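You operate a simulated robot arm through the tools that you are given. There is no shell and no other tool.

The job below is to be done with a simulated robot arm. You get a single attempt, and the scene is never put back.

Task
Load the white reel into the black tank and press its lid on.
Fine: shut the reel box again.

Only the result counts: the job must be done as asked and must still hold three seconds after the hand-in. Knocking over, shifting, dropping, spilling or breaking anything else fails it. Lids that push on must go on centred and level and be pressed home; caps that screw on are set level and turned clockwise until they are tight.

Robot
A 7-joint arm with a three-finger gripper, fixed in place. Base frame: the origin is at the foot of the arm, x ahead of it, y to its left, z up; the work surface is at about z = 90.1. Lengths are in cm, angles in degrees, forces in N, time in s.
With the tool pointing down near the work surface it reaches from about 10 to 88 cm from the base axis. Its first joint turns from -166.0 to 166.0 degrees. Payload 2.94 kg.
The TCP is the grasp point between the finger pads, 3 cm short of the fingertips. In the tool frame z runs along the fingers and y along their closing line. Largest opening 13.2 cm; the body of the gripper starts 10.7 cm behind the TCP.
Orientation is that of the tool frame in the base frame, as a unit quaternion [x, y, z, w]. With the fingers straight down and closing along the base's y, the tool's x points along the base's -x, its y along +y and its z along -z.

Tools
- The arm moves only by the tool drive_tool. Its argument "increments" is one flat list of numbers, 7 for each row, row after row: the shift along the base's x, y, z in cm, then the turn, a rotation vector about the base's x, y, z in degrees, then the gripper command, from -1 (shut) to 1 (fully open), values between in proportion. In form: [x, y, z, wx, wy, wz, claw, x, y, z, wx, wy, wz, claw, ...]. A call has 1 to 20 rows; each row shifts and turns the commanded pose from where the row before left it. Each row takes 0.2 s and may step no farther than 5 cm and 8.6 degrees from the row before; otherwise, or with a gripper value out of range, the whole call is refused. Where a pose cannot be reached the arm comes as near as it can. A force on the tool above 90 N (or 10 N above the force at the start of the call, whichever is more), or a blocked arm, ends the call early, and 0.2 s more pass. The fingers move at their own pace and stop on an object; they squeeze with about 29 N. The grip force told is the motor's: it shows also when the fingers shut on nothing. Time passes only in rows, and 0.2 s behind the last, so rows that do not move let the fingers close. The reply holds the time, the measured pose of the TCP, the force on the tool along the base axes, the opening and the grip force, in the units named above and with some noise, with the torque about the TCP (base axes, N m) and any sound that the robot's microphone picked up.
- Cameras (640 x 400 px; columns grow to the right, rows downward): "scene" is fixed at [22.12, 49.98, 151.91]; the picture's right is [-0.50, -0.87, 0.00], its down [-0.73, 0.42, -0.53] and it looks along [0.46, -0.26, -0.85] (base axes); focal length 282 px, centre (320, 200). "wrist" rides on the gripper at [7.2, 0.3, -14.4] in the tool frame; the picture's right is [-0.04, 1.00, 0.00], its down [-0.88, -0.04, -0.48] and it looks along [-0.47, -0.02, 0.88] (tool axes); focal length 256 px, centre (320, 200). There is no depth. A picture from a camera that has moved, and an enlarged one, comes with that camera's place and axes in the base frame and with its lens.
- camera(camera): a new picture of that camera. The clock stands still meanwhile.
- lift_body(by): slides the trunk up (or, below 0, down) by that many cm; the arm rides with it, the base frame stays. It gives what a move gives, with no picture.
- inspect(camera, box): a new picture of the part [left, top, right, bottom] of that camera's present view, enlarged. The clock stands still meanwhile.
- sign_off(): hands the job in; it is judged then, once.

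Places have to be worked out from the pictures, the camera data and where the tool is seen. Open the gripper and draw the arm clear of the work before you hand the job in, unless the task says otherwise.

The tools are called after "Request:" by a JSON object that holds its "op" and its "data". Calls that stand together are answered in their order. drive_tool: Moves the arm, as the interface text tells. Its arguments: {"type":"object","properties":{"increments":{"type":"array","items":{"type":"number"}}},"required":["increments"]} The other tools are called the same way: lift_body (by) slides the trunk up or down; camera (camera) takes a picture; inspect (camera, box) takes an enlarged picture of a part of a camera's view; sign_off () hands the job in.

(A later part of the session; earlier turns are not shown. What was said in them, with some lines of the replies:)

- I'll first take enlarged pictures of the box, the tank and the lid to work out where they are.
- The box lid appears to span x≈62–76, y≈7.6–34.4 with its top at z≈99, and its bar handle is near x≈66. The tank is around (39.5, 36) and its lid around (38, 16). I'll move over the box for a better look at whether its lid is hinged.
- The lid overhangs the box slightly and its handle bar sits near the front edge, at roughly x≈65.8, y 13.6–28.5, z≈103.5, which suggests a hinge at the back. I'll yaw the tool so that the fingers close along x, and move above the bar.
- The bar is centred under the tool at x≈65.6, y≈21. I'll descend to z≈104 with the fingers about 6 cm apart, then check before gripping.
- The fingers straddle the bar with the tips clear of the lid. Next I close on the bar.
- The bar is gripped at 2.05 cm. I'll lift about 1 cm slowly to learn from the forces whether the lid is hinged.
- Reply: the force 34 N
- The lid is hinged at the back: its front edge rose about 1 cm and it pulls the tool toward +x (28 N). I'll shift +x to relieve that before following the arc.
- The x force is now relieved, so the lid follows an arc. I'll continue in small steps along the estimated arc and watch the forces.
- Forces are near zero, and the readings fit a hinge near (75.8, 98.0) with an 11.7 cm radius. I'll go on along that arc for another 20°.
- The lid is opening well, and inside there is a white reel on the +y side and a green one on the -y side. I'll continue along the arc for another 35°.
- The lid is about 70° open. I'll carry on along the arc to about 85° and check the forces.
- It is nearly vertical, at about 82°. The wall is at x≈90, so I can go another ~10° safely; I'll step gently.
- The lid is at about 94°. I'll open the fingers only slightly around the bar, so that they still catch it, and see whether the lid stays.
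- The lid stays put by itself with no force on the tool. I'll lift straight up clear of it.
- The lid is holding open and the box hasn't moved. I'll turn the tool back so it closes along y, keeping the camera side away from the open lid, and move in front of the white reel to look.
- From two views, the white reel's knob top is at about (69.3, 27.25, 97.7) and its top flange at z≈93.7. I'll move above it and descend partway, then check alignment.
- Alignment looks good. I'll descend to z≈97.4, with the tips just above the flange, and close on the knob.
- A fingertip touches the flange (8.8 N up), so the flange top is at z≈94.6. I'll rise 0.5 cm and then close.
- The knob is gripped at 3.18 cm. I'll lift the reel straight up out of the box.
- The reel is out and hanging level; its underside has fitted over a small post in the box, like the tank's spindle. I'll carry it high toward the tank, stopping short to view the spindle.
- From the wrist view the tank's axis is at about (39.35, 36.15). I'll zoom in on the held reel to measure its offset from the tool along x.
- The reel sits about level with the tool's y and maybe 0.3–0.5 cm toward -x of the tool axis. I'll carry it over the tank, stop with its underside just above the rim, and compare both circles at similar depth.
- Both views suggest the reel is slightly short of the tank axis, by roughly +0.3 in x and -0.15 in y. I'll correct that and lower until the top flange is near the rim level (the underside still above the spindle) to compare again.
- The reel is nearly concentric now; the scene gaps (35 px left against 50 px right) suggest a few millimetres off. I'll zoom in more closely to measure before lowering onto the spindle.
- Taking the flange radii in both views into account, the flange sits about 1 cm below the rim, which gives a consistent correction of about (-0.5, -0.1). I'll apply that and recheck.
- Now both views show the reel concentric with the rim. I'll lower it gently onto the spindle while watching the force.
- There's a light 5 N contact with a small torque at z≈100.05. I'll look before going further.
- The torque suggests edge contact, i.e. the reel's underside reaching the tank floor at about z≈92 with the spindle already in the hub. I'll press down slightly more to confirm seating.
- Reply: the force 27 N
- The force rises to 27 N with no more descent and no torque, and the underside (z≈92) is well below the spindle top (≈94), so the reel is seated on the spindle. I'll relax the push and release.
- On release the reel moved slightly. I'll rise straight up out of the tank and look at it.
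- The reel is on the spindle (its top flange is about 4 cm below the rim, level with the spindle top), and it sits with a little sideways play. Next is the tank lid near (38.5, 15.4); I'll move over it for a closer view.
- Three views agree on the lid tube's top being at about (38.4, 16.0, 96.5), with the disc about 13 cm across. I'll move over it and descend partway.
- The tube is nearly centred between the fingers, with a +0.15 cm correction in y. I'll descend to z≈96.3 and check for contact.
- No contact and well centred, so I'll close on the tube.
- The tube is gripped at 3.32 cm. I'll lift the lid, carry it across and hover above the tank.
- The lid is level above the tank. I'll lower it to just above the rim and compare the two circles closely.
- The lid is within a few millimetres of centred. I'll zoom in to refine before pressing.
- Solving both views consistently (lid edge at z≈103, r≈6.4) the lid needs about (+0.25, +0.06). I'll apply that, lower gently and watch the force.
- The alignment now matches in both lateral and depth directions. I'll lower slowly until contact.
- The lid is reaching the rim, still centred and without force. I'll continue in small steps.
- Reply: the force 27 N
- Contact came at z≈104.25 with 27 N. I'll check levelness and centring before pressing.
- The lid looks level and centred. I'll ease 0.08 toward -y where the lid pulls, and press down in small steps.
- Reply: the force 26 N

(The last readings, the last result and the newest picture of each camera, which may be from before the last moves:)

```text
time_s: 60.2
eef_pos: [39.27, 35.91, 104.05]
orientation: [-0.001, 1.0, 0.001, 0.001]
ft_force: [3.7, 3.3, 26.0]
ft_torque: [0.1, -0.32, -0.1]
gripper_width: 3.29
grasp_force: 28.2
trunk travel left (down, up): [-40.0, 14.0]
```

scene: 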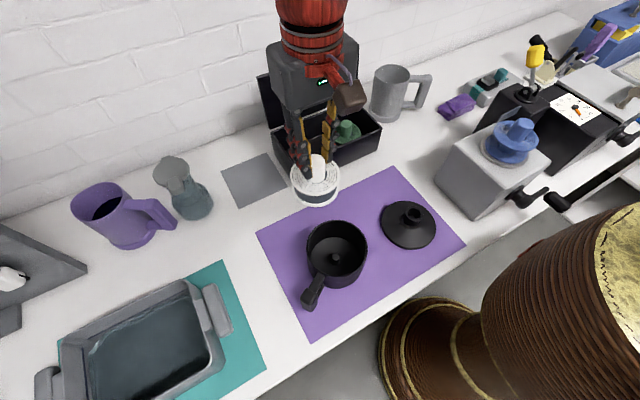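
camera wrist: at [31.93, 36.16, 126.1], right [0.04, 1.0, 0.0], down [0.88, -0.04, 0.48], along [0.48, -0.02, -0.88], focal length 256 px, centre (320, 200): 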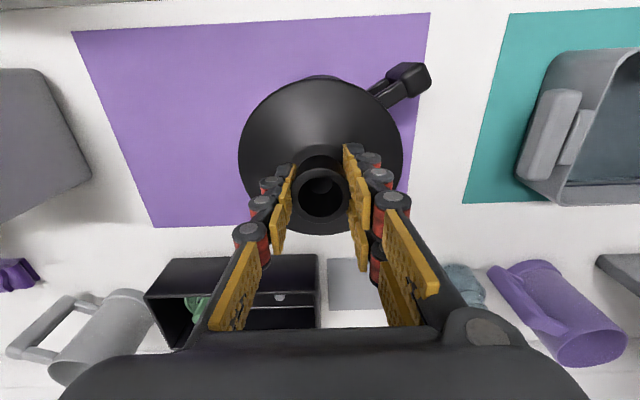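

The tool moved another 2 mm at a constant 26 N; I need to see whether the lid is sinking or the fingers are slipping on the tube.

Request:
{"op": "inspect", "data": {"camera": "wrist", "box": [225, 60, 415, 240]}}

Request:
{"op": "inspect", "data": {"camera": "scene", "box": [300, 220, 380, 290]}}

```text
2.22 times, centred on (320, 150) of wrist
camera zoom: at [32.15, 36.24, 118.37], right [0.04, 1.0, 0.0], down [0.88, -0.04, 0.48], along [0.48, -0.02, -0.88], focal length 569 px, centre (320, 311)
```

zoom: 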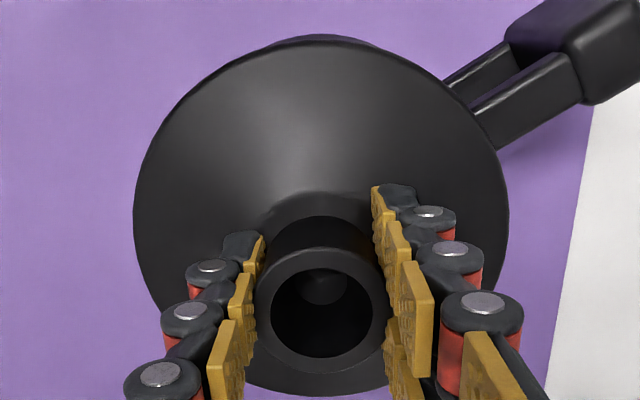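

```text
5.71 times, centred on (340, 255) of scene
camera zoom: at [22.12, 49.98, 151.91], right [-0.5, -0.87, 0.0], down [-0.73, 0.42, -0.53], along [0.46, -0.26, -0.85], focal length 1611 px, centre (206, -114)
```

zoom: 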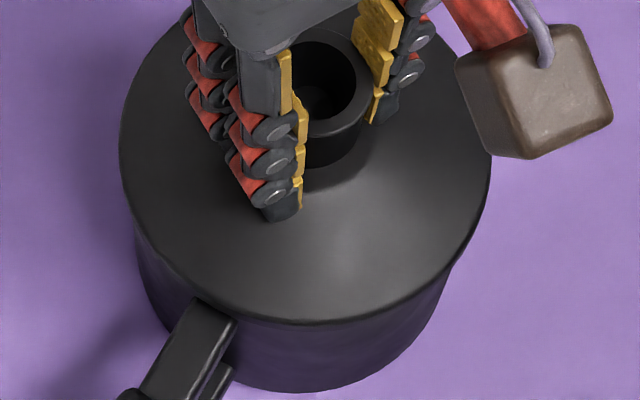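

The fingers slid about 4 mm down the tube while the lid stayed. I'll keep going until the fingertips bear on the lid's cone on both sides, and press with that.

Request:
{"op": "drive_tool", "data": {"increments": [0, 0, -0.2, 0, 0, 0, -1, 0, 0, -0.2, 0, 0, 0, -1, 0, 0, 0, 0, 0, 0, -1]}}

```text
time_s: 61.0
eef_pos: [39.29, 35.91, 103.65]
orientation: [0.001, 1.0, 0.0, 0.001]
ft_force: [0.9, 2.0, 30.4]
ft_torque: [0.1, -0.04, -0.07]
gripper_width: 3.32
grasp_force: 28.8
trunk travel left (down, up): [-40.0, 14.0]
```

Request:
{"op": "drive_tool", "data": {"increments": [0, 0, -0.2, 0, 0, 0, -1, 0, 0, -0.2, 0, 0, 0, -1, 0, 0, 0, 0, 0, 0, -1]}}

Request:
{"op": "inspect", "data": {"camera": "wrist", "box": [225, 60, 415, 240]}}

Request:
{"op": "inspect", "data": {"camera": "scene", "box": [300, 220, 380, 290]}}

```text
time_s: 61.8
eef_pos: [39.3, 35.9, 103.38]
orientation: [0.0, 1.0, 0.003, 0.003]
ft_force: [-8.2, 2.5, 74.3]
ft_torque: [-0.1, 0.69, -0.11]
gripper_width: 3.33
grasp_force: 29.2
trunk travel left (down, up): [-40.0, 14.0]
```

```text
2.22 times, centred on (320, 150) of wrist
camera zoom: at [32.02, 36.15, 117.88], right [0.04, 1.0, 0.01], down [0.88, -0.04, 0.48], along [0.48, -0.01, -0.88], focal length 569 px, centre (320, 311)
```

zoom: 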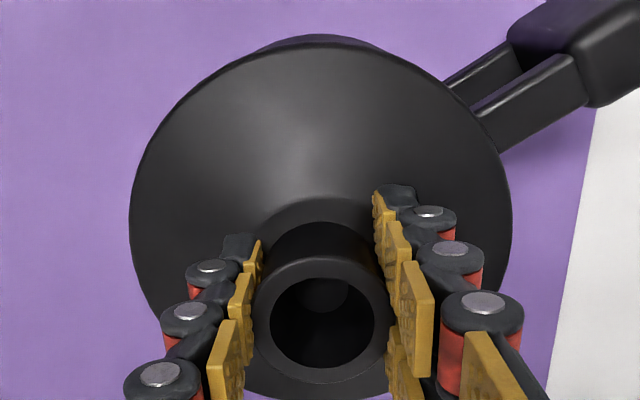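

```text
5.71 times, centred on (340, 255) of scene
camera zoom: at [22.12, 49.98, 151.91], right [-0.5, -0.87, 0.0], down [-0.73, 0.42, -0.53], along [0.46, -0.26, -0.85], focal length 1611 px, centre (206, -114)
```

zoom: 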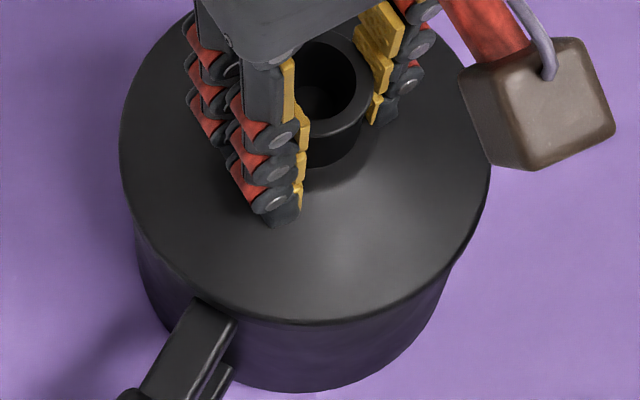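

The fingertips now bear on the lid with 74 N. I'll push slightly more and listen for it seating.

Request:
{"op": "drive_tool", "data": {"increments": [0.05, 0, -0.08, 0, 0, 0, -1, 0, 0, 0, 0, 0, 0, -1, 0, 0, 0, 0, 0, 0, -1]}}

Request:
{"op": "inspect", "data": {"camera": "scene", "box": [310, 235, 370, 285]}}

```text
time_s: 62.6
eef_pos: [39.31, 35.97, 103.35]
orientation: [0.0, 1.0, 0.004, 0.005]
ft_force: [-12.4, -0.6, 83.7]
ft_torque: [-0.25, 0.82, -0.12]
gripper_width: 3.32
grasp_force: 29.3
trunk travel left (down, up): [-40.0, 14.0]
```

```text
8.00 times, centred on (340, 260) of scene
camera zoom: at [22.12, 49.98, 151.91], right [-0.5, -0.87, 0.0], down [-0.73, 0.42, -0.53], along [0.46, -0.26, -0.85], focal length 2255 px, centre (160, -280)
```

zoom: 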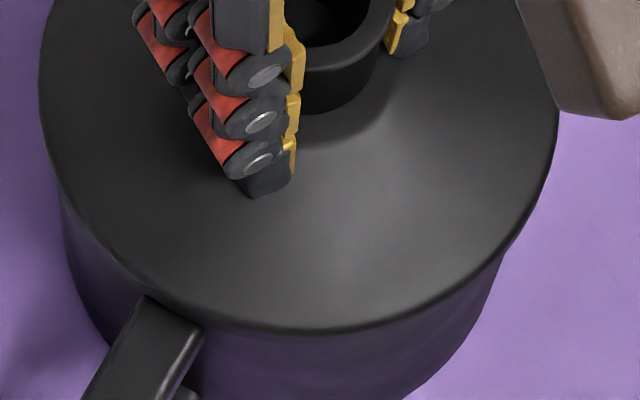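

The push reached 84 N with no further motion, so the lid is probably home. I'll relieve the force, open, rise, and look at the seam.

Request:
{"op": "drive_tool", "data": {"increments": [0, 0, 0.4, 0, 0, 0, -1, 0, 0, 0.3, 0, 0, 0, -0.6, 0, 0, 0, 0, 0, 0, 0, 0, 0, 0, 0, 0, 0, 0, 0, 0, 0, 0, 0, 0, 0, 0, 0, 2, 0, 0, 0, 0, 0, 0, 3, 0, 0, 0, 0, 0, 0, 4, 0, 0, 0, 0, 0, 0, 4, 0, 0, 0, 0, 0, 0, 0, 0, 0, 0, 0]}}

Request:
{"op": "inspect", "data": {"camera": "scene", "box": [290, 200, 390, 300]}}

Request:
{"op": "inspect", "data": {"camera": "wrist", "box": [225, 60, 415, 240]}}

```text
time_s: 64.8
eef_pos: [39.41, 35.98, 116.71]
orientation: [0.0, 1.0, 0.0, 0.0]
ft_force: [-1.2, 0.6, -0.4]
ft_torque: [-0.01, 0.04, 0.04]
gripper_width: 6.61
grasp_force: 0.0
trunk travel left (down, up): [-40.0, 14.0]
```

```text
4.00 times, centred on (340, 250) of scene
camera zoom: at [22.12, 49.98, 151.91], right [-0.5, -0.87, 0.0], down [-0.73, 0.42, -0.53], along [0.46, -0.26, -0.85], focal length 1128 px, centre (240, 0)
```

zoom: 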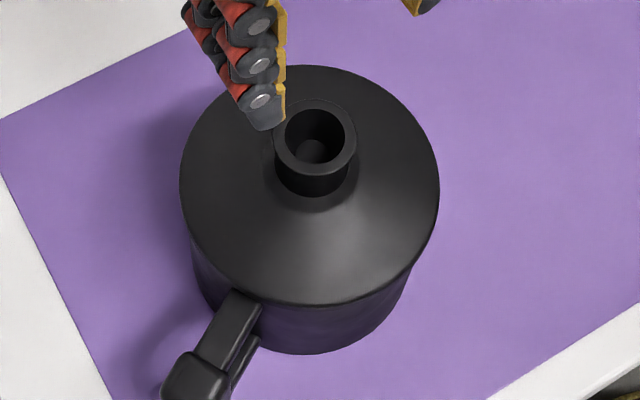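

```text
2.22 times, centred on (320, 150) of wrist
camera zoom: at [32.32, 36.27, 131.13], right [0.04, 1.0, 0.0], down [0.88, -0.04, 0.48], along [0.47, -0.02, -0.88], focal length 569 px, centre (320, 311)
```

zoom: 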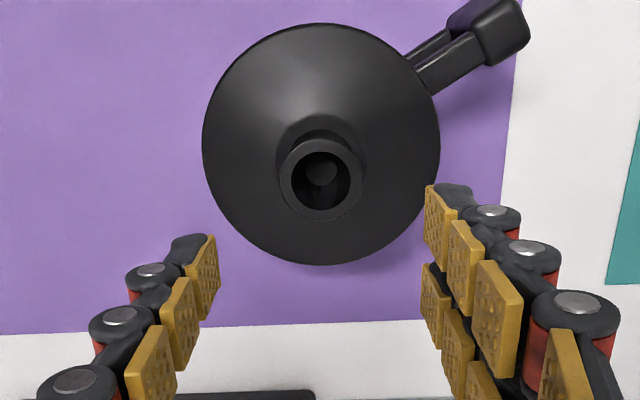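

From above it looks centred and level. To verify the seam, I'll back off toward -x and tilt the tool up so the wrist camera sees the tank from the side.

Request:
{"op": "drive_tool", "data": {"increments": [-3, 0, 0, 0, 0, 0, 0, -3, 0, 0, 0, 0, 0, 0, -3, 0, 0, 0, -7.5, 0, 0, -2, 0, 0, 0, -7.5, 0, 0, -1.4, 0, 0, 0, -7.5, 0, 0, 0, 0, -2, 0, -7.5, 0, 0, 0, 0, -2, 0, -7.5, 0, 0, 0, 0, -2, 0, -7.5, 0, 0, 0, 0, -2, 0, 0, 0, 0, 0, 0, -2, 0, 0, 0, 0, 0, 0, 0, 0, 0, 0, 0]}}

Request:
{"op": "camera", "data": {"camera": "wrist"}}

Request:
{"op": "camera", "data": {"camera": "scene"}}

```text
time_s: 67.2
eef_pos: [26.98, 35.72, 106.53]
orientation: [0.0, 0.924, 0.0, 0.382]
ft_force: [-0.3, -0.4, -0.6]
ft_torque: [0.03, -0.02, -0.02]
gripper_width: 6.65
grasp_force: 0.1
trunk travel left (down, up): [-40.0, 14.0]
```

```text
taken
camera wrist: at [11.68, 36.24, 111.66], right [0.03, 1.0, 0.03], down [0.28, -0.04, 0.96], along [0.96, -0.02, -0.29], focal length 256 px, centre (320, 200)
```

wrist: 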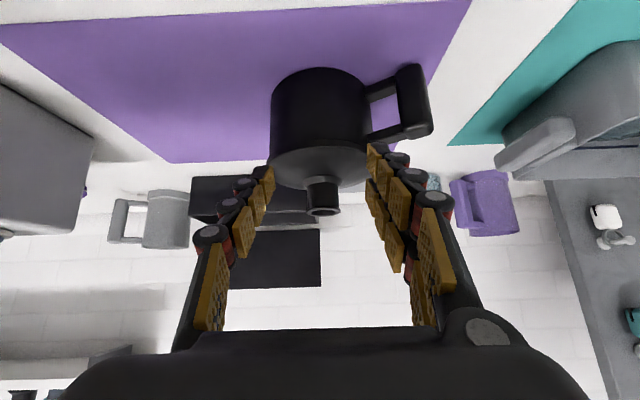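

```text
taken
```

scene: 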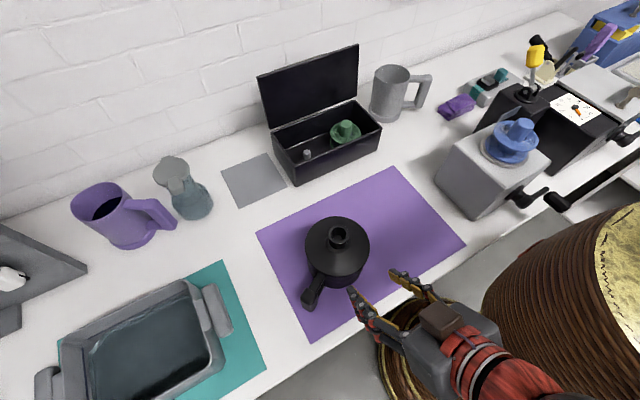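

The side view (upside down in the image) shows the tank and lid. I'll zoom in on the seam.

Request:
{"op": "inspect", "data": {"camera": "wrist", "box": [260, 90, 380, 220]}}

Request:
{"op": "inspect", "data": {"camera": "wrist", "box": [260, 125, 380, 165]}}

```text
3.08 times, centred on (320, 155) of wrist
camera zoom: at [11.68, 36.24, 111.66], right [0.03, 1.0, 0.03], down [0.28, -0.04, 0.96], along [0.96, -0.02, -0.29], focal length 788 px, centre (320, 338)
```

zoom: 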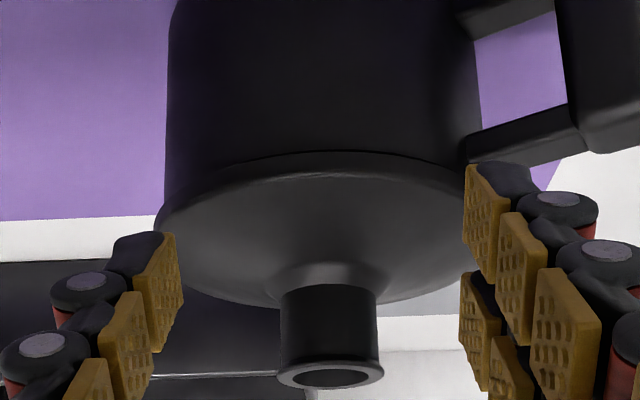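

```text
5.33 times, centred on (320, 145) of wrist
camera zoom: at [11.68, 36.24, 111.66], right [0.03, 1.0, 0.03], down [0.28, -0.04, 0.96], along [0.96, -0.02, -0.29], focal length 1365 px, centre (320, 493)
```

zoom: 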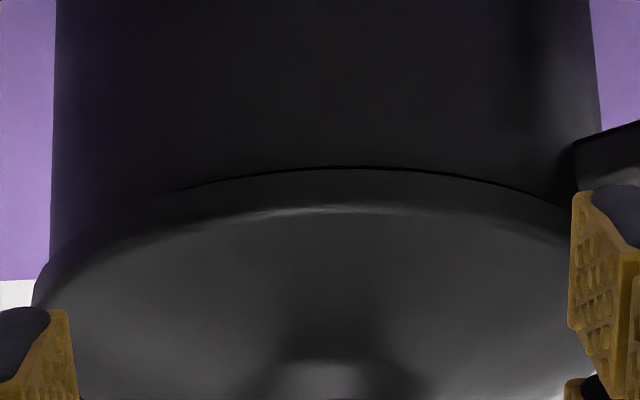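

The lid's edge sits flush on the tank all around (edge z≈99.2–100.1 against the rim at ≈99.5, and it is level near and far), so it is home. Now I'll return the tool upright and go back to the box lid to shut it.

Request:
{"op": "drive_tool", "data": {"increments": [-1, 0, 3, 0, 7.5, 0, -0.2, 0, 0, 3, 0, 7.5, 0, -0.2, 0, 0, 3, 0, 7.5, 0, -0.2, 0, 0, 3, 0, 7.5, 0, -0.2, 0, 0, 3, 0, 7.5, 0, -0.5, 1, 0, 3, 0, 7.5, 0, -0.5, 4, 0, 1.5, 0, 0, 0, -0.5, 4.5, -1, 0, 0, 0, 0, -0.5, 4.5, -1, 0, 0, 0, 0, -0.5, 4.5, -1, 0, 0, 0, 0, -0.5, 4.5, -1, 0, 0, 0, 0, -0.5, 0, 0, 0, 0, 0, 0, -0.5]}}

Request:
{"op": "drive_tool", "data": {"increments": [2.5, -1, 0, 0, 0, -8.2, -0.5, 2.5, -1, 0, 0, 0, -8.2, -0.5, 2.5, -1, 0, 0, 0, -8.2, -0.5, 2.5, -1, 0, 0, 0, -8.2, -0.5, 2.5, -1, 0, 0, 0, -8.2, -0.5, 2.5, -1, 0, 0, 0, -8.2, -0.5, 2.5, -1, 0, 0, 0, -8.2, -0.5, 2.5, -1, 0, 0, 0, -8.2, -0.5, 2.5, -1, 0, 0, 0, -8.2, -0.5, 2.5, -1, 0, 0, 0, -8.2, -0.5, 2.5, -0.7, 0, 0, 0, -8, -0.5, 0, 0, 0, 0, 0, 0, -0.5]}}

Request:
{"op": "camera", "data": {"camera": "scene"}}

Request:
{"op": "camera", "data": {"camera": "wrist"}}

```text
time_s: 69.8
eef_pos: [48.87, 31.85, 126.02]
orientation: [0.0, 1.0, 0.0, 0.001]
ft_force: [0.2, -0.4, -0.5]
ft_torque: [-0.02, -0.02, -0.02]
gripper_width: 3.33
grasp_force: 0.0
trunk travel left (down, up): [-40.0, 14.0]
```

```text
time_s: 72.4
eef_pos: [76.56, 21.35, 126.1]
orientation: [0.708, 0.707, 0.0, 0.0]
ft_force: [0.0, -0.4, -0.3]
ft_torque: [0.01, 0.04, 0.02]
gripper_width: 3.33
grasp_force: 0.0
trunk travel left (down, up): [-40.0, 14.0]
```

```text
taken
```

scene: 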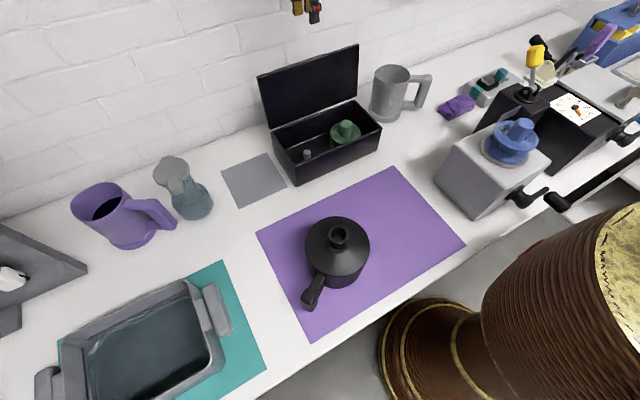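

```text
taken
camera wrist: at [76.9, 28.58, 140.64], right [1.0, -0.05, 0.0], down [-0.04, -0.88, 0.48], along [-0.02, -0.48, -0.88], focal length 256 px, centre (320, 200)
```

wrist: 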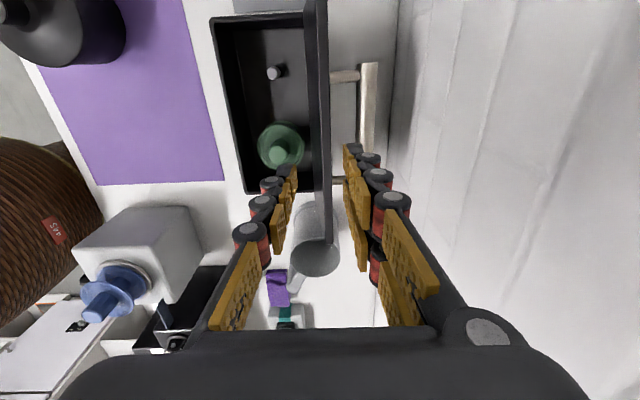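

The lid is still open where I left it. I'll move above the bar, keeping the fingers 3.3 cm apart, and check the alignment before straddling it.

Request:
{"op": "drive_tool", "data": {"increments": [2.8, -0.2, 0, 0, 0, 0, -0.5, 2.8, -0.15, 0, 0, 0, 0, -0.5, 0, 0, -2.5, 0, 0, 0, -0.45, 0, 0, -2.5, 0, 0, 0, -0.45, 0, 0, -2, 0, 0, 0, -0.45, 0, 0, -2, 0, 0, 0, -0.45, 0, 0, 0, 0, 0, 0, -0.45]}}

Request:
{"op": "camera", "data": {"camera": "wrist"}}

```text
time_s: 74.0
eef_pos: [82.07, 20.9, 116.96]
orientation: [0.707, 0.707, 0.0, 0.0]
ft_force: [-0.1, -0.9, -0.1]
ft_torque: [0.01, -0.02, -0.03]
gripper_width: 3.64
grasp_force: 0.1
trunk travel left (down, up): [-40.0, 14.0]
```

```text
taken
camera wrist: at [82.47, 28.06, 131.57], right [1.0, -0.04, 0.0], down [-0.04, -0.88, 0.48], along [-0.02, -0.48, -0.88], focal length 256 px, centre (320, 200)
```

wrist: 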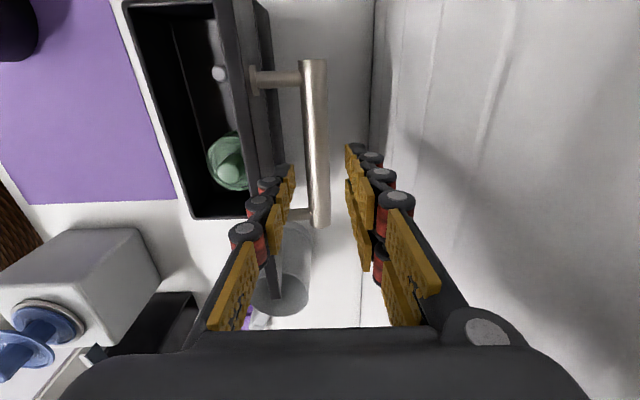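

The bar lies centred between the fingers (x≈81.9). I'll descend around it as it was when I released it.

Request:
{"op": "drive_tool", "data": {"increments": [-0.15, 0, -2, 0, 0, 0, -0.48, 0, 0, -2, 0, 0, 0, -0.48, 0, 0, -1.5, 0, 0, 0, -0.48, 0, 0, -1.5, 0, 0, 0, -0.48, 0, 0, -1.2, 0, 0, 0, -0.48, 0, 0, 0, 0, 0, 0, -0.48]}}

Request:
{"op": "camera", "data": {"camera": "wrist"}}

```text
time_s: 75.4
eef_pos: [82.01, 20.86, 108.88]
orientation: [0.707, 0.708, 0.0, 0.0]
ft_force: [0.7, 0.7, 0.3]
ft_torque: [0.02, 0.02, 0.05]
gripper_width: 3.41
grasp_force: 0.0
trunk travel left (down, up): [-40.0, 14.0]
```

```text
taken
camera wrist: at [82.34, 28.04, 123.33], right [1.0, -0.04, 0.0], down [-0.04, -0.88, 0.48], along [-0.02, -0.48, -0.88], focal length 256 px, centre (320, 200)
```

wrist: 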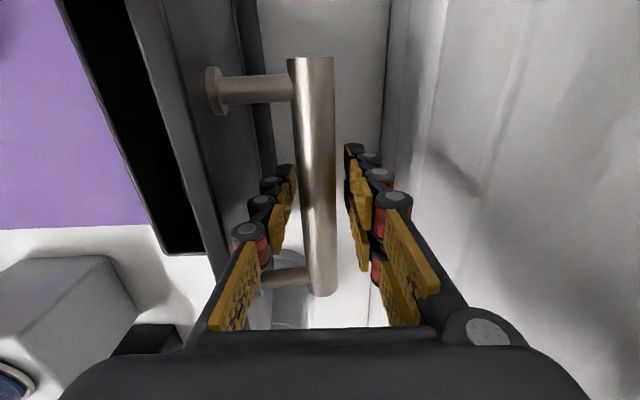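

The bar is between the fingers without contact. I'll grip it and begin the arc back.

Request:
{"op": "drive_tool", "data": {"increments": [0, 0, -0.2, 0, 0, 0, -0.48, 0, 0, 0, 0, 0, 0, -1, 0, 0, 0, 0, 0, 0, -1, 0, 0, 0, 0, 0, 0, -1, 0, 0, 0, 0, 0, 0, -1]}}

Request:
{"op": "drive_tool", "data": {"increments": [-0.45, 0, 0.25, 0, 0, 0, -1, -0.46, 0, 0.24, 0, 0, 0, -1, -0.475, 0, 0.21, 0, 0, 0, -1, -0.475, 0, 0.2, 0, 0, 0, -1, -0.485, 0, 0.162, 0, 0, 0, -1, -0.485, 0, 0.162, 0, 0, 0, -1, 0, 0, 0, 0, 0, 0, -1]}}

```text
time_s: 76.6
eef_pos: [81.99, 20.69, 108.7]
orientation: [0.707, 0.707, 0.0, 0.0]
ft_force: [-2.2, -1.0, -0.5]
ft_torque: [-0.1, 0.28, -0.01]
gripper_width: 1.97
grasp_force: 42.6
trunk travel left (down, up): [-40.0, 14.0]
```

```text
time_s: 78.2
eef_pos: [79.13, 20.85, 109.88]
orientation: [0.707, 0.707, -0.001, 0.0]
ft_force: [0.5, -3.4, -3.0]
ft_torque: [0.0, -0.2, -0.02]
gripper_width: 1.98
grasp_force: 41.3
trunk travel left (down, up): [-40.0, 14.0]
```

The lid follows with small forces, so I'll carry on with the reversed arc.

Request:
{"op": "drive_tool", "data": {"increments": [-0.497, 0, 0.119, 0, 0, 0, -1, -0.497, 0, 0.12, 0, 0, 0, -1, -0.505, 0, 0.076, 0, 0, 0, -1, -0.506, 0, 0.075, 0, 0, 0, -1, -0.51, 0, 0.031, 0, 0, 0, -1, -0.51, 0, 0.031, 0, 0, 0, -1, -0.511, 0, -0.013, 0, 0, 0, -1, -0.511, 0, -0.014, 0, 0, 0, -1, -0.508, 0, -0.057, 0, 0, 0, -1, -0.508, 0, -0.058, 0, 0, 0, -1, -0.501, 0, -0.102, 0, 0, 0, -1, -0.501, 0, -0.102, 0, 0, 0, -1, 0, 0, 0, 0, 0, 0, -1]}}

Request:
{"op": "camera", "data": {"camera": "scene"}}

```text
time_s: 81.0
eef_pos: [73.14, 20.79, 109.9]
orientation: [0.708, 0.707, 0.0, 0.0]
ft_force: [2.9, -2.9, -4.4]
ft_torque: [0.14, -0.27, 0.02]
gripper_width: 1.99
grasp_force: 41.2
trunk travel left (down, up): [-40.0, 14.0]
```

```text
taken
```

scene: 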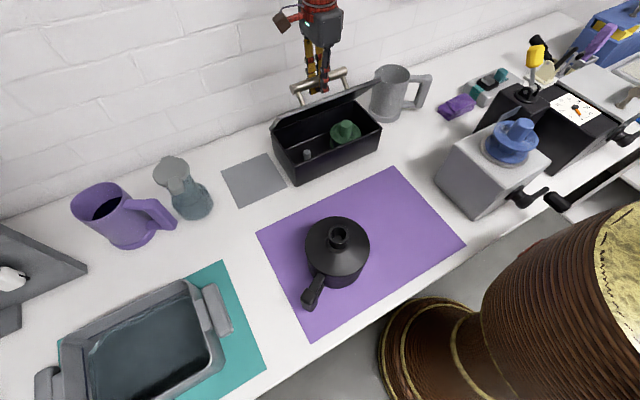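

It's about half closed and the box is steady. I'll continue down the arc.

Request:
{"op": "drive_tool", "data": {"increments": [-0.491, 0, -0.145, 0, 0, 0, -1, -0.49, 0, -0.146, 0, 0, 0, -1, -0.475, 0, -0.187, 0, 0, 0, -1, -0.476, 0, -0.187, 0, 0, 0, -1, -0.457, 0, -0.228, 0, 0, 0, -1, -0.458, 0, -0.228, 0, 0, 0, -1, -0.436, 0, -0.267, 0, 0, 0, -1, -0.436, 0, -0.268, 0, 0, 0, -1, -0.412, 0, -0.304, 0, 0, 0, -1, -0.41, 0, -0.304, 0, 0, 0, -1, -0.385, 0, -0.337, 0, 0, 0, -1, -0.38, 0, -0.34, 0, 0, 0, -1, 0, 0, 0, 0, 0, 0, -1]}}

Request:
{"op": "inspect", "data": {"camera": "scene", "box": [250, 70, 400, 190]}}

```text
time_s: 83.8
eef_pos: [67.84, 20.64, 107.04]
orientation: [0.708, 0.706, -0.001, -0.002]
ft_force: [9.6, 0.5, -7.5]
ft_torque: [0.3, -0.12, 0.0]
gripper_width: 1.98
grasp_force: 41.0
trunk travel left (down, up): [-40.0, 14.0]
```

```text
3.33 times, centred on (325, 130) of scene
camera zoom: at [22.12, 49.98, 151.91], right [-0.5, -0.87, 0.0], down [-0.73, 0.42, -0.53], along [0.46, -0.26, -0.85], focal length 940 px, centre (303, 433)
```

zoom: 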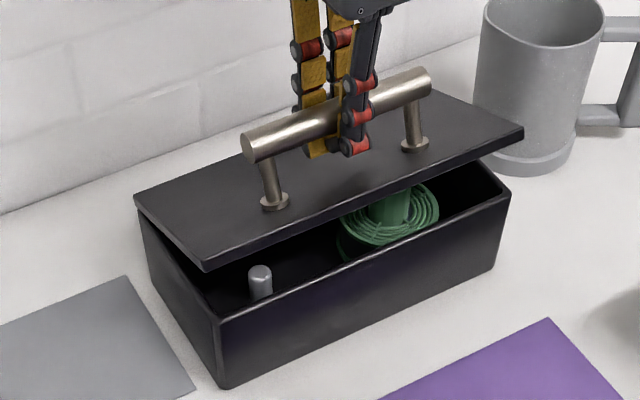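

There's a slight +x pull (9.6 N). I'll ease the x steps a bit and take the lid down the last part.

Request:
{"op": "drive_tool", "data": {"increments": [-0.22, 0, -0.33, 0, 0, 0, -1, -0.25, 0, -0.36, 0, 0, 0, -1, -0.25, 0, -0.38, 0, 0, 0, -1, -0.25, 0, -0.38, 0, 0, 0, -1, -0.23, 0, -0.38, 0, 0, 0, -1, 0, 0, 0, 0, 0, 0, -1]}}

```text
time_s: 85.2
eef_pos: [66.46, 20.71, 105.18]
orientation: [0.708, 0.707, 0.0, 0.0]
ft_force: [4.0, -2.1, -0.3]
ft_torque: [-0.06, -0.19, 0.03]
gripper_width: 1.96
grasp_force: 41.8
trunk travel left (down, up): [-40.0, 14.0]
```

Request:
{"op": "drive_tool", "data": {"increments": [-0.2, 0, -0.33, 0, 0, 0, -1, -0.2, 0, -0.33, 0, 0, 0, -1, -0.2, 0, -0.33, 0, 0, 0, -1, -0.1, 0, -0.2, 0, 0, 0, -1, 0, 0, 0, 0, 0, 0, -1]}}

Request:
{"op": "inspect", "data": {"camera": "scene", "box": [250, 70, 400, 190]}}

```text
time_s: 86.4
eef_pos: [65.88, 20.82, 104.01]
orientation: [0.708, 0.706, 0.001, 0.0]
ft_force: [7.1, -2.3, 0.1]
ft_torque: [0.14, -0.26, 0.02]
gripper_width: 1.98
grasp_force: 40.9
trunk travel left (down, up): [-40.0, 14.0]
```

```text
3.33 times, centred on (325, 130) of scene
camera zoom: at [22.12, 49.98, 151.91], right [-0.5, -0.87, 0.0], down [-0.73, 0.42, -0.53], along [0.46, -0.26, -0.85], focal length 940 px, centre (303, 433)
```

zoom: 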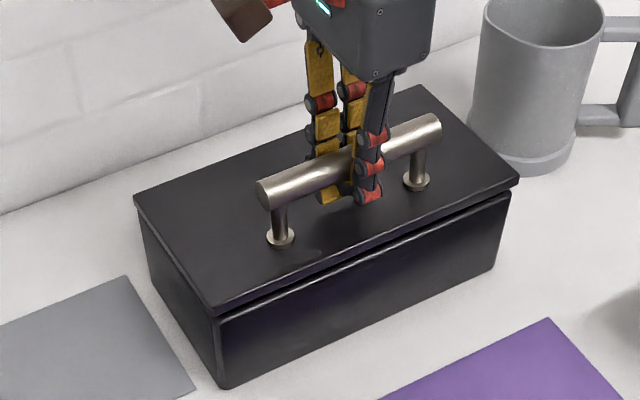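

A small gap remains at the front, so I'll push the lid the last few millimetres down.

Request:
{"op": "drive_tool", "data": {"increments": [-0.12, 0, -0.2, 0, 0, 0, -1, -0.12, 0, -0.2, 0, 0, 0, -1, -0.12, 0, -0.2, 0, 0, 0, -1, 0, 0, 0, 0, 0, 0, -1]}}

Request:
{"op": "inspect", "data": {"camera": "scene", "box": [250, 70, 400, 190]}}

```text
time_s: 87.4
eef_pos: [65.6, 20.81, 103.36]
orientation: [0.708, 0.706, -0.001, 0.0]
ft_force: [10.7, -1.2, -1.9]
ft_torque: [0.35, -0.22, 0.02]
gripper_width: 1.95
grasp_force: 41.5
trunk travel left (down, up): [-40.0, 14.0]
```

```text
3.33 times, centred on (325, 130) of scene
camera zoom: at [22.12, 49.98, 151.91], right [-0.5, -0.87, 0.0], down [-0.73, 0.42, -0.53], along [0.46, -0.26, -0.85], focal length 940 px, centre (303, 433)
```

zoom: 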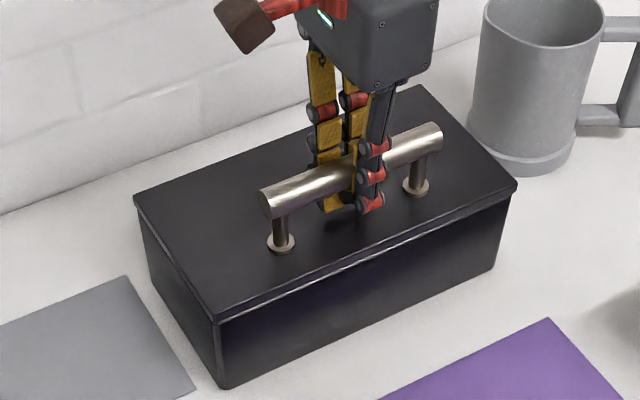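

It is almost shut. I'll relieve x slightly and push down a little more until resistance shows.

Request:
{"op": "drive_tool", "data": {"increments": [0.08, 0, -0.15, 0, 0, 0, -1, 0, 0, -0.15, 0, 0, 0, -1, 0, 0, -0.1, 0, 0, 0, -1, 0, 0, 0, 0, 0, 0, -1]}}

Request:
{"op": "inspect", "data": {"camera": "scene", "box": [260, 80, 400, 190]}}

```text
time_s: 88.4
eef_pos: [65.72, 20.86, 103.34]
orientation: [0.707, 0.707, 0.002, 0.003]
ft_force: [1.4, -2.9, 31.9]
ft_torque: [-0.25, 0.06, 0.07]
gripper_width: 1.99
grasp_force: 41.3
trunk travel left (down, up): [-40.0, 14.0]
```

```text
3.64 times, centred on (330, 135) of scene
camera zoom: at [22.12, 49.98, 151.91], right [-0.5, -0.87, 0.0], down [-0.73, 0.42, -0.53], along [0.46, -0.26, -0.85], focal length 1025 px, centre (284, 436)
```

zoom: 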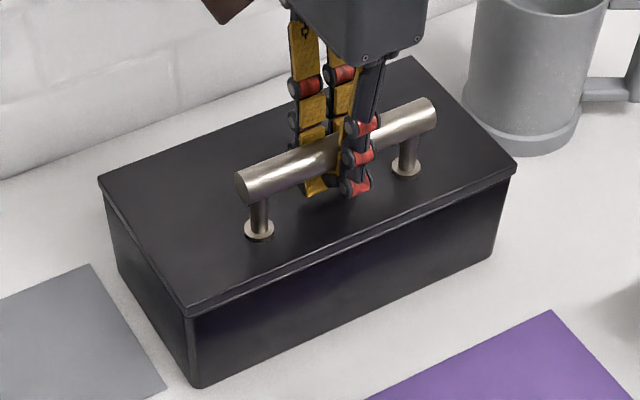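

The lid is down with 32 N of resistance and the picture matches the original closed state. I'll relieve the push, release the bar and withdraw upward.

Request:
{"op": "drive_tool", "data": {"increments": [0, 0, 0.35, 0, 0, 0, -1, 0, 0, 0, 0, 0, 0, -0.5, 0, 0, 0, 0, 0, 0, -0.1, 0, 0, 0, 0, 0, 0, -0.1, 0, 0, 0, 0, 0, 0, -0.1, 0, 0, 1, 0, 0, 0, -0.1, 0, 0, 2, 0, 0, 0, -0.1, 0, 0, 3, 0, 0, 0, -0.1, 0, 0, 4, 0, 0, 0, -0.1, 0, 0, 4, 0, 0, 0, -0.1, 0, 0, 4, 0, 0, 0, -0.1, 0, 0, 4, 0, 0, 0, -0.1, 0, 0, 0, 0, 0, 0, -0.1]}}

Request:
{"op": "camera", "data": {"camera": "scene"}}

Request:
{"op": "inspect", "data": {"camera": "scene", "box": [260, 80, 400, 190]}}

Request:
{"op": "inspect", "data": {"camera": "scene", "box": [290, 200, 390, 300]}}

```text
time_s: 91.2
eef_pos: [65.56, 20.82, 125.34]
orientation: [0.707, 0.707, 0.0, 0.0]
ft_force: [0.5, 0.8, 0.1]
ft_torque: [0.04, 0.01, 0.03]
gripper_width: 5.93
grasp_force: 0.0
trunk travel left (down, up): [-40.0, 14.0]
```

```text
taken
```

scene: 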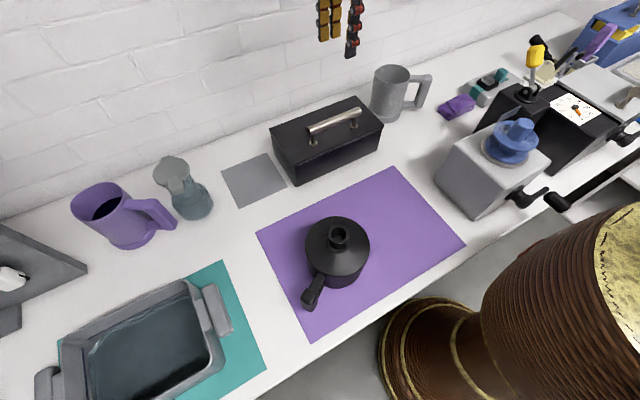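

```text
3.64 times, centred on (330, 135) of scene
camera zoom: at [22.12, 49.98, 151.91], right [-0.5, -0.87, 0.0], down [-0.73, 0.42, -0.53], along [0.46, -0.26, -0.85], focal length 1025 px, centre (284, 436)
```

zoom: 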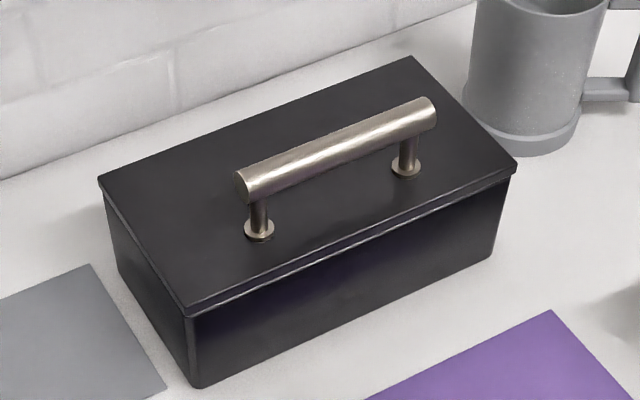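

```text
4.00 times, centred on (340, 250) of scene
camera zoom: at [22.12, 49.98, 151.91], right [-0.5, -0.87, 0.0], down [-0.73, 0.42, -0.53], along [0.46, -0.26, -0.85], focal length 1128 px, centre (240, 0)
```

zoom: 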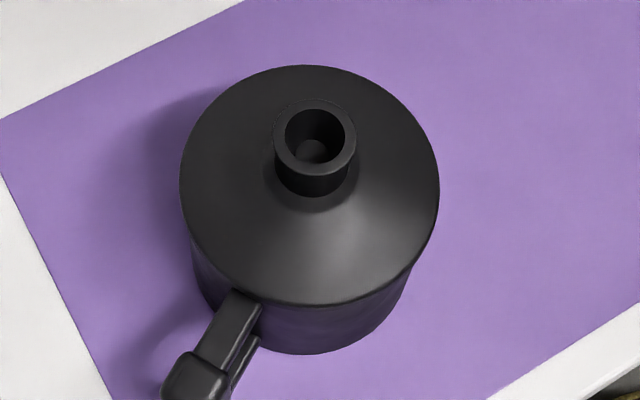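

The box is shut just as it was. As a precaution I'll press the tank lid once more, with the fingers on opposite x sides of the tube so that both sides get an even push; first I'll move above it.

Request:
{"op": "drive_tool", "data": {"increments": [-3, 1.5, 0, 0, 0, 0, -0.25, -3.5, 2, 0, 0, 0, 0, -0.25, -3.5, 2, 0, 0, 0, 0, -0.25, -3.5, 2, 0, 0, 0, 0, -0.25, -3.5, 2, 0, 0, 0, 0, -0.25, -3.5, 2, 0, 0, 0, 0, -0.25, -3, 2, -2, 0, 0, 0, -0.25, -2.3, 1.5, -3, 0, 0, 0, -0.25, 0, 0, -3, 0, 0, 0, -0.25, 0, 0, -3, 0, 0, 0, -0.25, 0, 0, 0, 0, 0, 0, -0.25]}}

Request:
{"op": "camera", "data": {"camera": "wrist"}}

Request:
{"op": "inspect", "data": {"camera": "scene", "box": [290, 200, 390, 300]}}

```text
time_s: 93.6
eef_pos: [39.79, 35.89, 114.47]
orientation: [0.707, 0.707, 0.0, -0.001]
ft_force: [-0.3, -0.8, 0.1]
ft_torque: [-0.02, -0.01, -0.02]
gripper_width: 4.93
grasp_force: 0.1
trunk travel left (down, up): [-40.0, 14.0]
```

```text
taken
camera wrist: at [40.08, 43.17, 128.92], right [1.0, -0.04, 0.0], down [-0.04, -0.88, 0.48], along [-0.02, -0.48, -0.88], focal length 256 px, centre (320, 200)
```

wrist: 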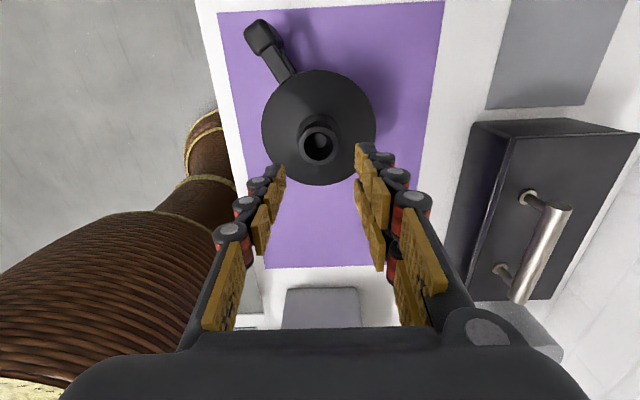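

```text
4.00 times, centred on (340, 250) of scene
camera zoom: at [22.12, 49.98, 151.91], right [-0.5, -0.87, 0.0], down [-0.73, 0.42, -0.53], along [0.46, -0.26, -0.85], focal length 1128 px, centre (240, 0)
```

zoom: 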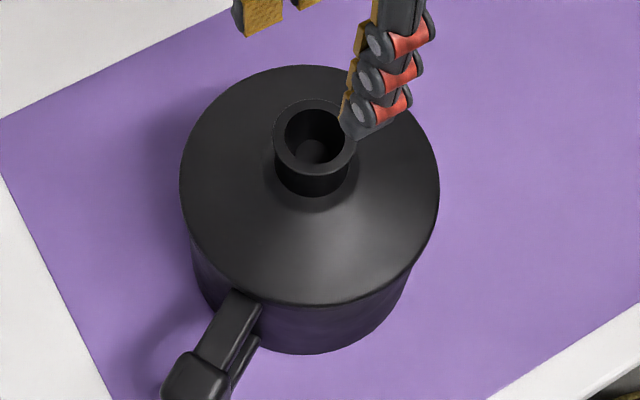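

The tube is centred between the fingers. I'll descend around it without gripping, then press lightly and evenly on the lid.

Request:
{"op": "drive_tool", "data": {"increments": [0, 0.1, -3, 0, 0, 0, -0.25, 0, 0, -3, 0, 0, 0, -0.25, 0, 0, -2, 0, 0, 0, -0.25, 0, 0, -1.2, 0, 0, 0, -0.25, 0, 0, 0, 0, 0, 0, -0.25]}}

Request:
{"op": "camera", "data": {"camera": "wrist"}}

```text
time_s: 94.8
eef_pos: [39.9, 35.96, 105.05]
orientation: [0.707, 0.707, 0.0, 0.0]
ft_force: [-1.1, 0.2, -0.5]
ft_torque: [0.0, 0.03, 0.0]
gripper_width: 4.96
grasp_force: 0.1
trunk travel left (down, up): [-40.0, 14.0]
```

```text
taken
camera wrist: at [40.2, 43.22, 119.59], right [1.0, -0.04, 0.0], down [-0.04, -0.88, 0.48], along [-0.02, -0.48, -0.88], focal length 256 px, centre (320, 200)
```

wrist: 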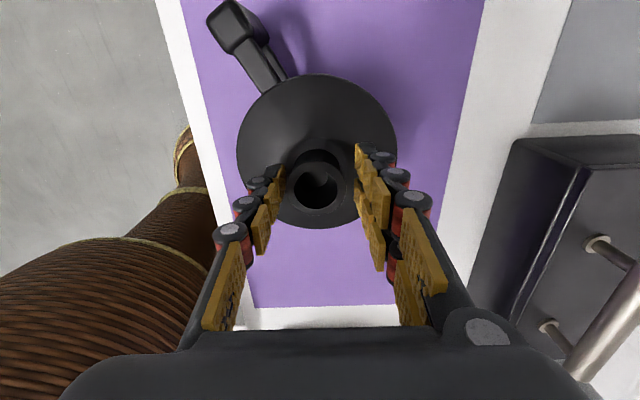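

It's straddled evenly. I'll lower in small steps onto the lid.

Request:
{"op": "drive_tool", "data": {"increments": [0, 0, -0.4, 0, 0, 0, -0.25, 0, 0, -0.4, 0, 0, 0, -0.25, 0, 0, -0.3, 0, 0, 0, -0.25, 0, 0, 0, 0, 0, 0, -0.25]}}

Request:
{"op": "drive_tool", "data": {"increments": [0, 0, -0.25, 0, 0, 0, -0.25, 0, 0, -0.25, 0, 0, 0, -0.25, 0, 0, 0, 0, 0, 0, -0.25]}}

```text
time_s: 95.8
eef_pos: [39.77, 35.84, 104.06]
orientation: [0.707, 0.707, 0.0, 0.0]
ft_force: [-1.0, -0.5, -0.2]
ft_torque: [-0.03, -0.04, -0.01]
gripper_width: 4.93
grasp_force: 0.1
trunk travel left (down, up): [-40.0, 14.0]
```

```text
time_s: 96.6
eef_pos: [39.77, 35.86, 103.45]
orientation: [0.707, 0.707, -0.001, 0.0]
ft_force: [0.1, 0.3, -0.8]
ft_torque: [0.01, 0.0, 0.02]
gripper_width: 4.95
grasp_force: 0.0
trunk travel left (down, up): [-40.0, 14.0]
```

Request:
{"op": "drive_tool", "data": {"increments": [0, 0, -0.2, 0, 0, 0, -0.25, 0, 0, -0.2, 0, 0, 0, -0.25, 0, 0, 0, 0, 0, 0, -0.25]}}

Request:
{"op": "drive_tool", "data": {"increments": [0, 0, -0.2, 0, 0, 0, -0.25, 0, 0, -0.2, 0, 0, 0, -0.25, 0, 0, 0, 0, 0, 0, -0.25]}}

```text
time_s: 97.4
eef_pos: [39.76, 35.97, 103.43]
orientation: [0.707, 0.708, 0.002, 0.0]
ft_force: [-6.5, -2.2, 35.4]
ft_torque: [-0.09, 0.46, 0.0]
gripper_width: 5.17
grasp_force: 6.7
trunk travel left (down, up): [-40.0, 14.0]
```

```text
time_s: 98.2
eef_pos: [39.67, 35.93, 103.17]
orientation: [0.706, 0.708, 0.006, -0.001]
ft_force: [-5.9, -1.0, 65.0]
ft_torque: [-0.03, 0.05, 0.01]
gripper_width: 5.85
grasp_force: 18.9
trunk travel left (down, up): [-40.0, 14.0]
```

65 N evenly applied with zero net torque and no sinking, so the lid is home. I'll withdraw straight up, widen the fingers slightly and take final pictures.

Request:
{"op": "drive_tool", "data": {"increments": [0, 0, 0.5, 0, 0, 0, -0.2, 0, 0, 0.5, 0, 0, 0, -0.1, 0, 0, 1, 0, 0, 0, 0, 0, 0, 2, 0, 0, 0, 0, 0, 0, 3, 0, 0, 0, 0, 0, 0, 4, 0, 0, 0, 0, 0, 0, 4, 0, 0, 0, 0, 0, 0, 4, 0, 0, 0, 0.5, 3, -3, 2, 0, 0, 0, 1, 4, -3, 0, 0, 0, 0, 1, 4, -2, 0, 0, 0, 0, 1, 4, -2, 0, 0, 0, 0, 1, 3, -2, 0, 0, 0, 0, 1, 0, 0, 0, 0, 0, 0, 1]}}

Request:
{"op": "camera", "data": {"camera": "scene"}}

Request:
{"op": "inspect", "data": {"camera": "scene", "box": [290, 200, 390, 300]}}

Request:
{"op": "camera", "data": {"camera": "wrist"}}

```text
time_s: 101.2
eef_pos: [57.89, 24.17, 124.01]
orientation: [0.707, 0.707, 0.0, 0.0]
ft_force: [-0.3, 0.2, -0.4]
ft_torque: [0.02, 0.0, -0.03]
gripper_width: 13.19
grasp_force: 0.1
trunk travel left (down, up): [-40.0, 14.0]
```

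```text
taken
```

scene: 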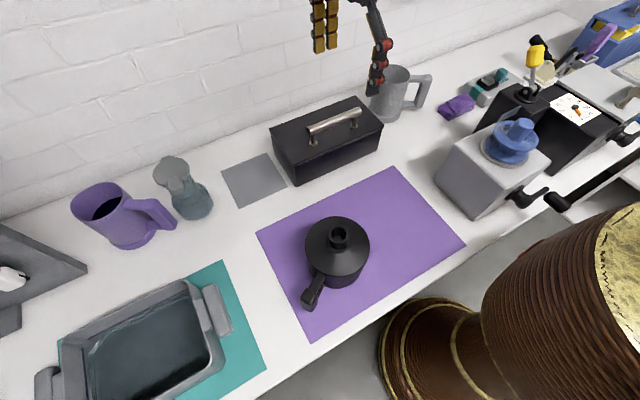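

```text
4.00 times, centred on (340, 250) of scene
camera zoom: at [22.12, 49.98, 151.91], right [-0.5, -0.87, 0.0], down [-0.73, 0.42, -0.53], along [0.46, -0.26, -0.85], focal length 1128 px, centre (240, 0)
```

zoom: 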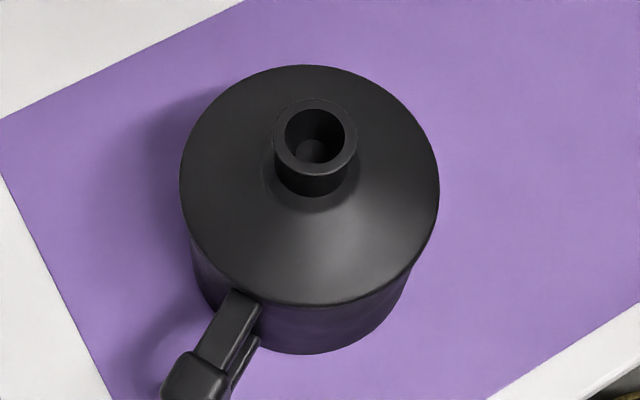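

```text
taken
camera wrist: at [58.29, 31.4, 138.41], right [1.0, -0.04, 0.0], down [-0.04, -0.88, 0.48], along [-0.02, -0.48, -0.88], focal length 256 px, centre (320, 200)
```

wrist: 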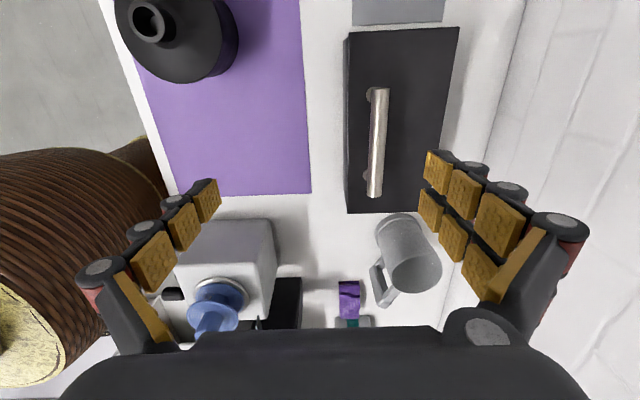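

The reel is in the tank, the tank's lid is centred, level and pressed home, and the reel box is shut. Nothing else has moved, and the gripper is open and clear, so I'm handing in.

Request:
{"op": "sign_off", "data": {}}

```text
The job is handed in.
```

The white reel is in the black tank on its spindle, the tank lid is pressed on, and the reel box is shut again. I've handed the job in; it hasn't reported a result.

- **Reel:** it sits flat on the tank floor over the spindle, about 0.4 cm off centre. I took that as play in the hub and left it.
- **Tank lid:** it is centred and looks level. I pressed it to 84 N, then again to 65 N with the fingers on opposite sides, and it didn't go down further. I heard no click. From the side I checked the seam on the -x side only and saw no gap.
- **Reel box:** the lid was pushed down until it stopped, and the picture matches the one from before I opened it.

Nothing else moved in the final pictures. The gripper is open and clear of the work.
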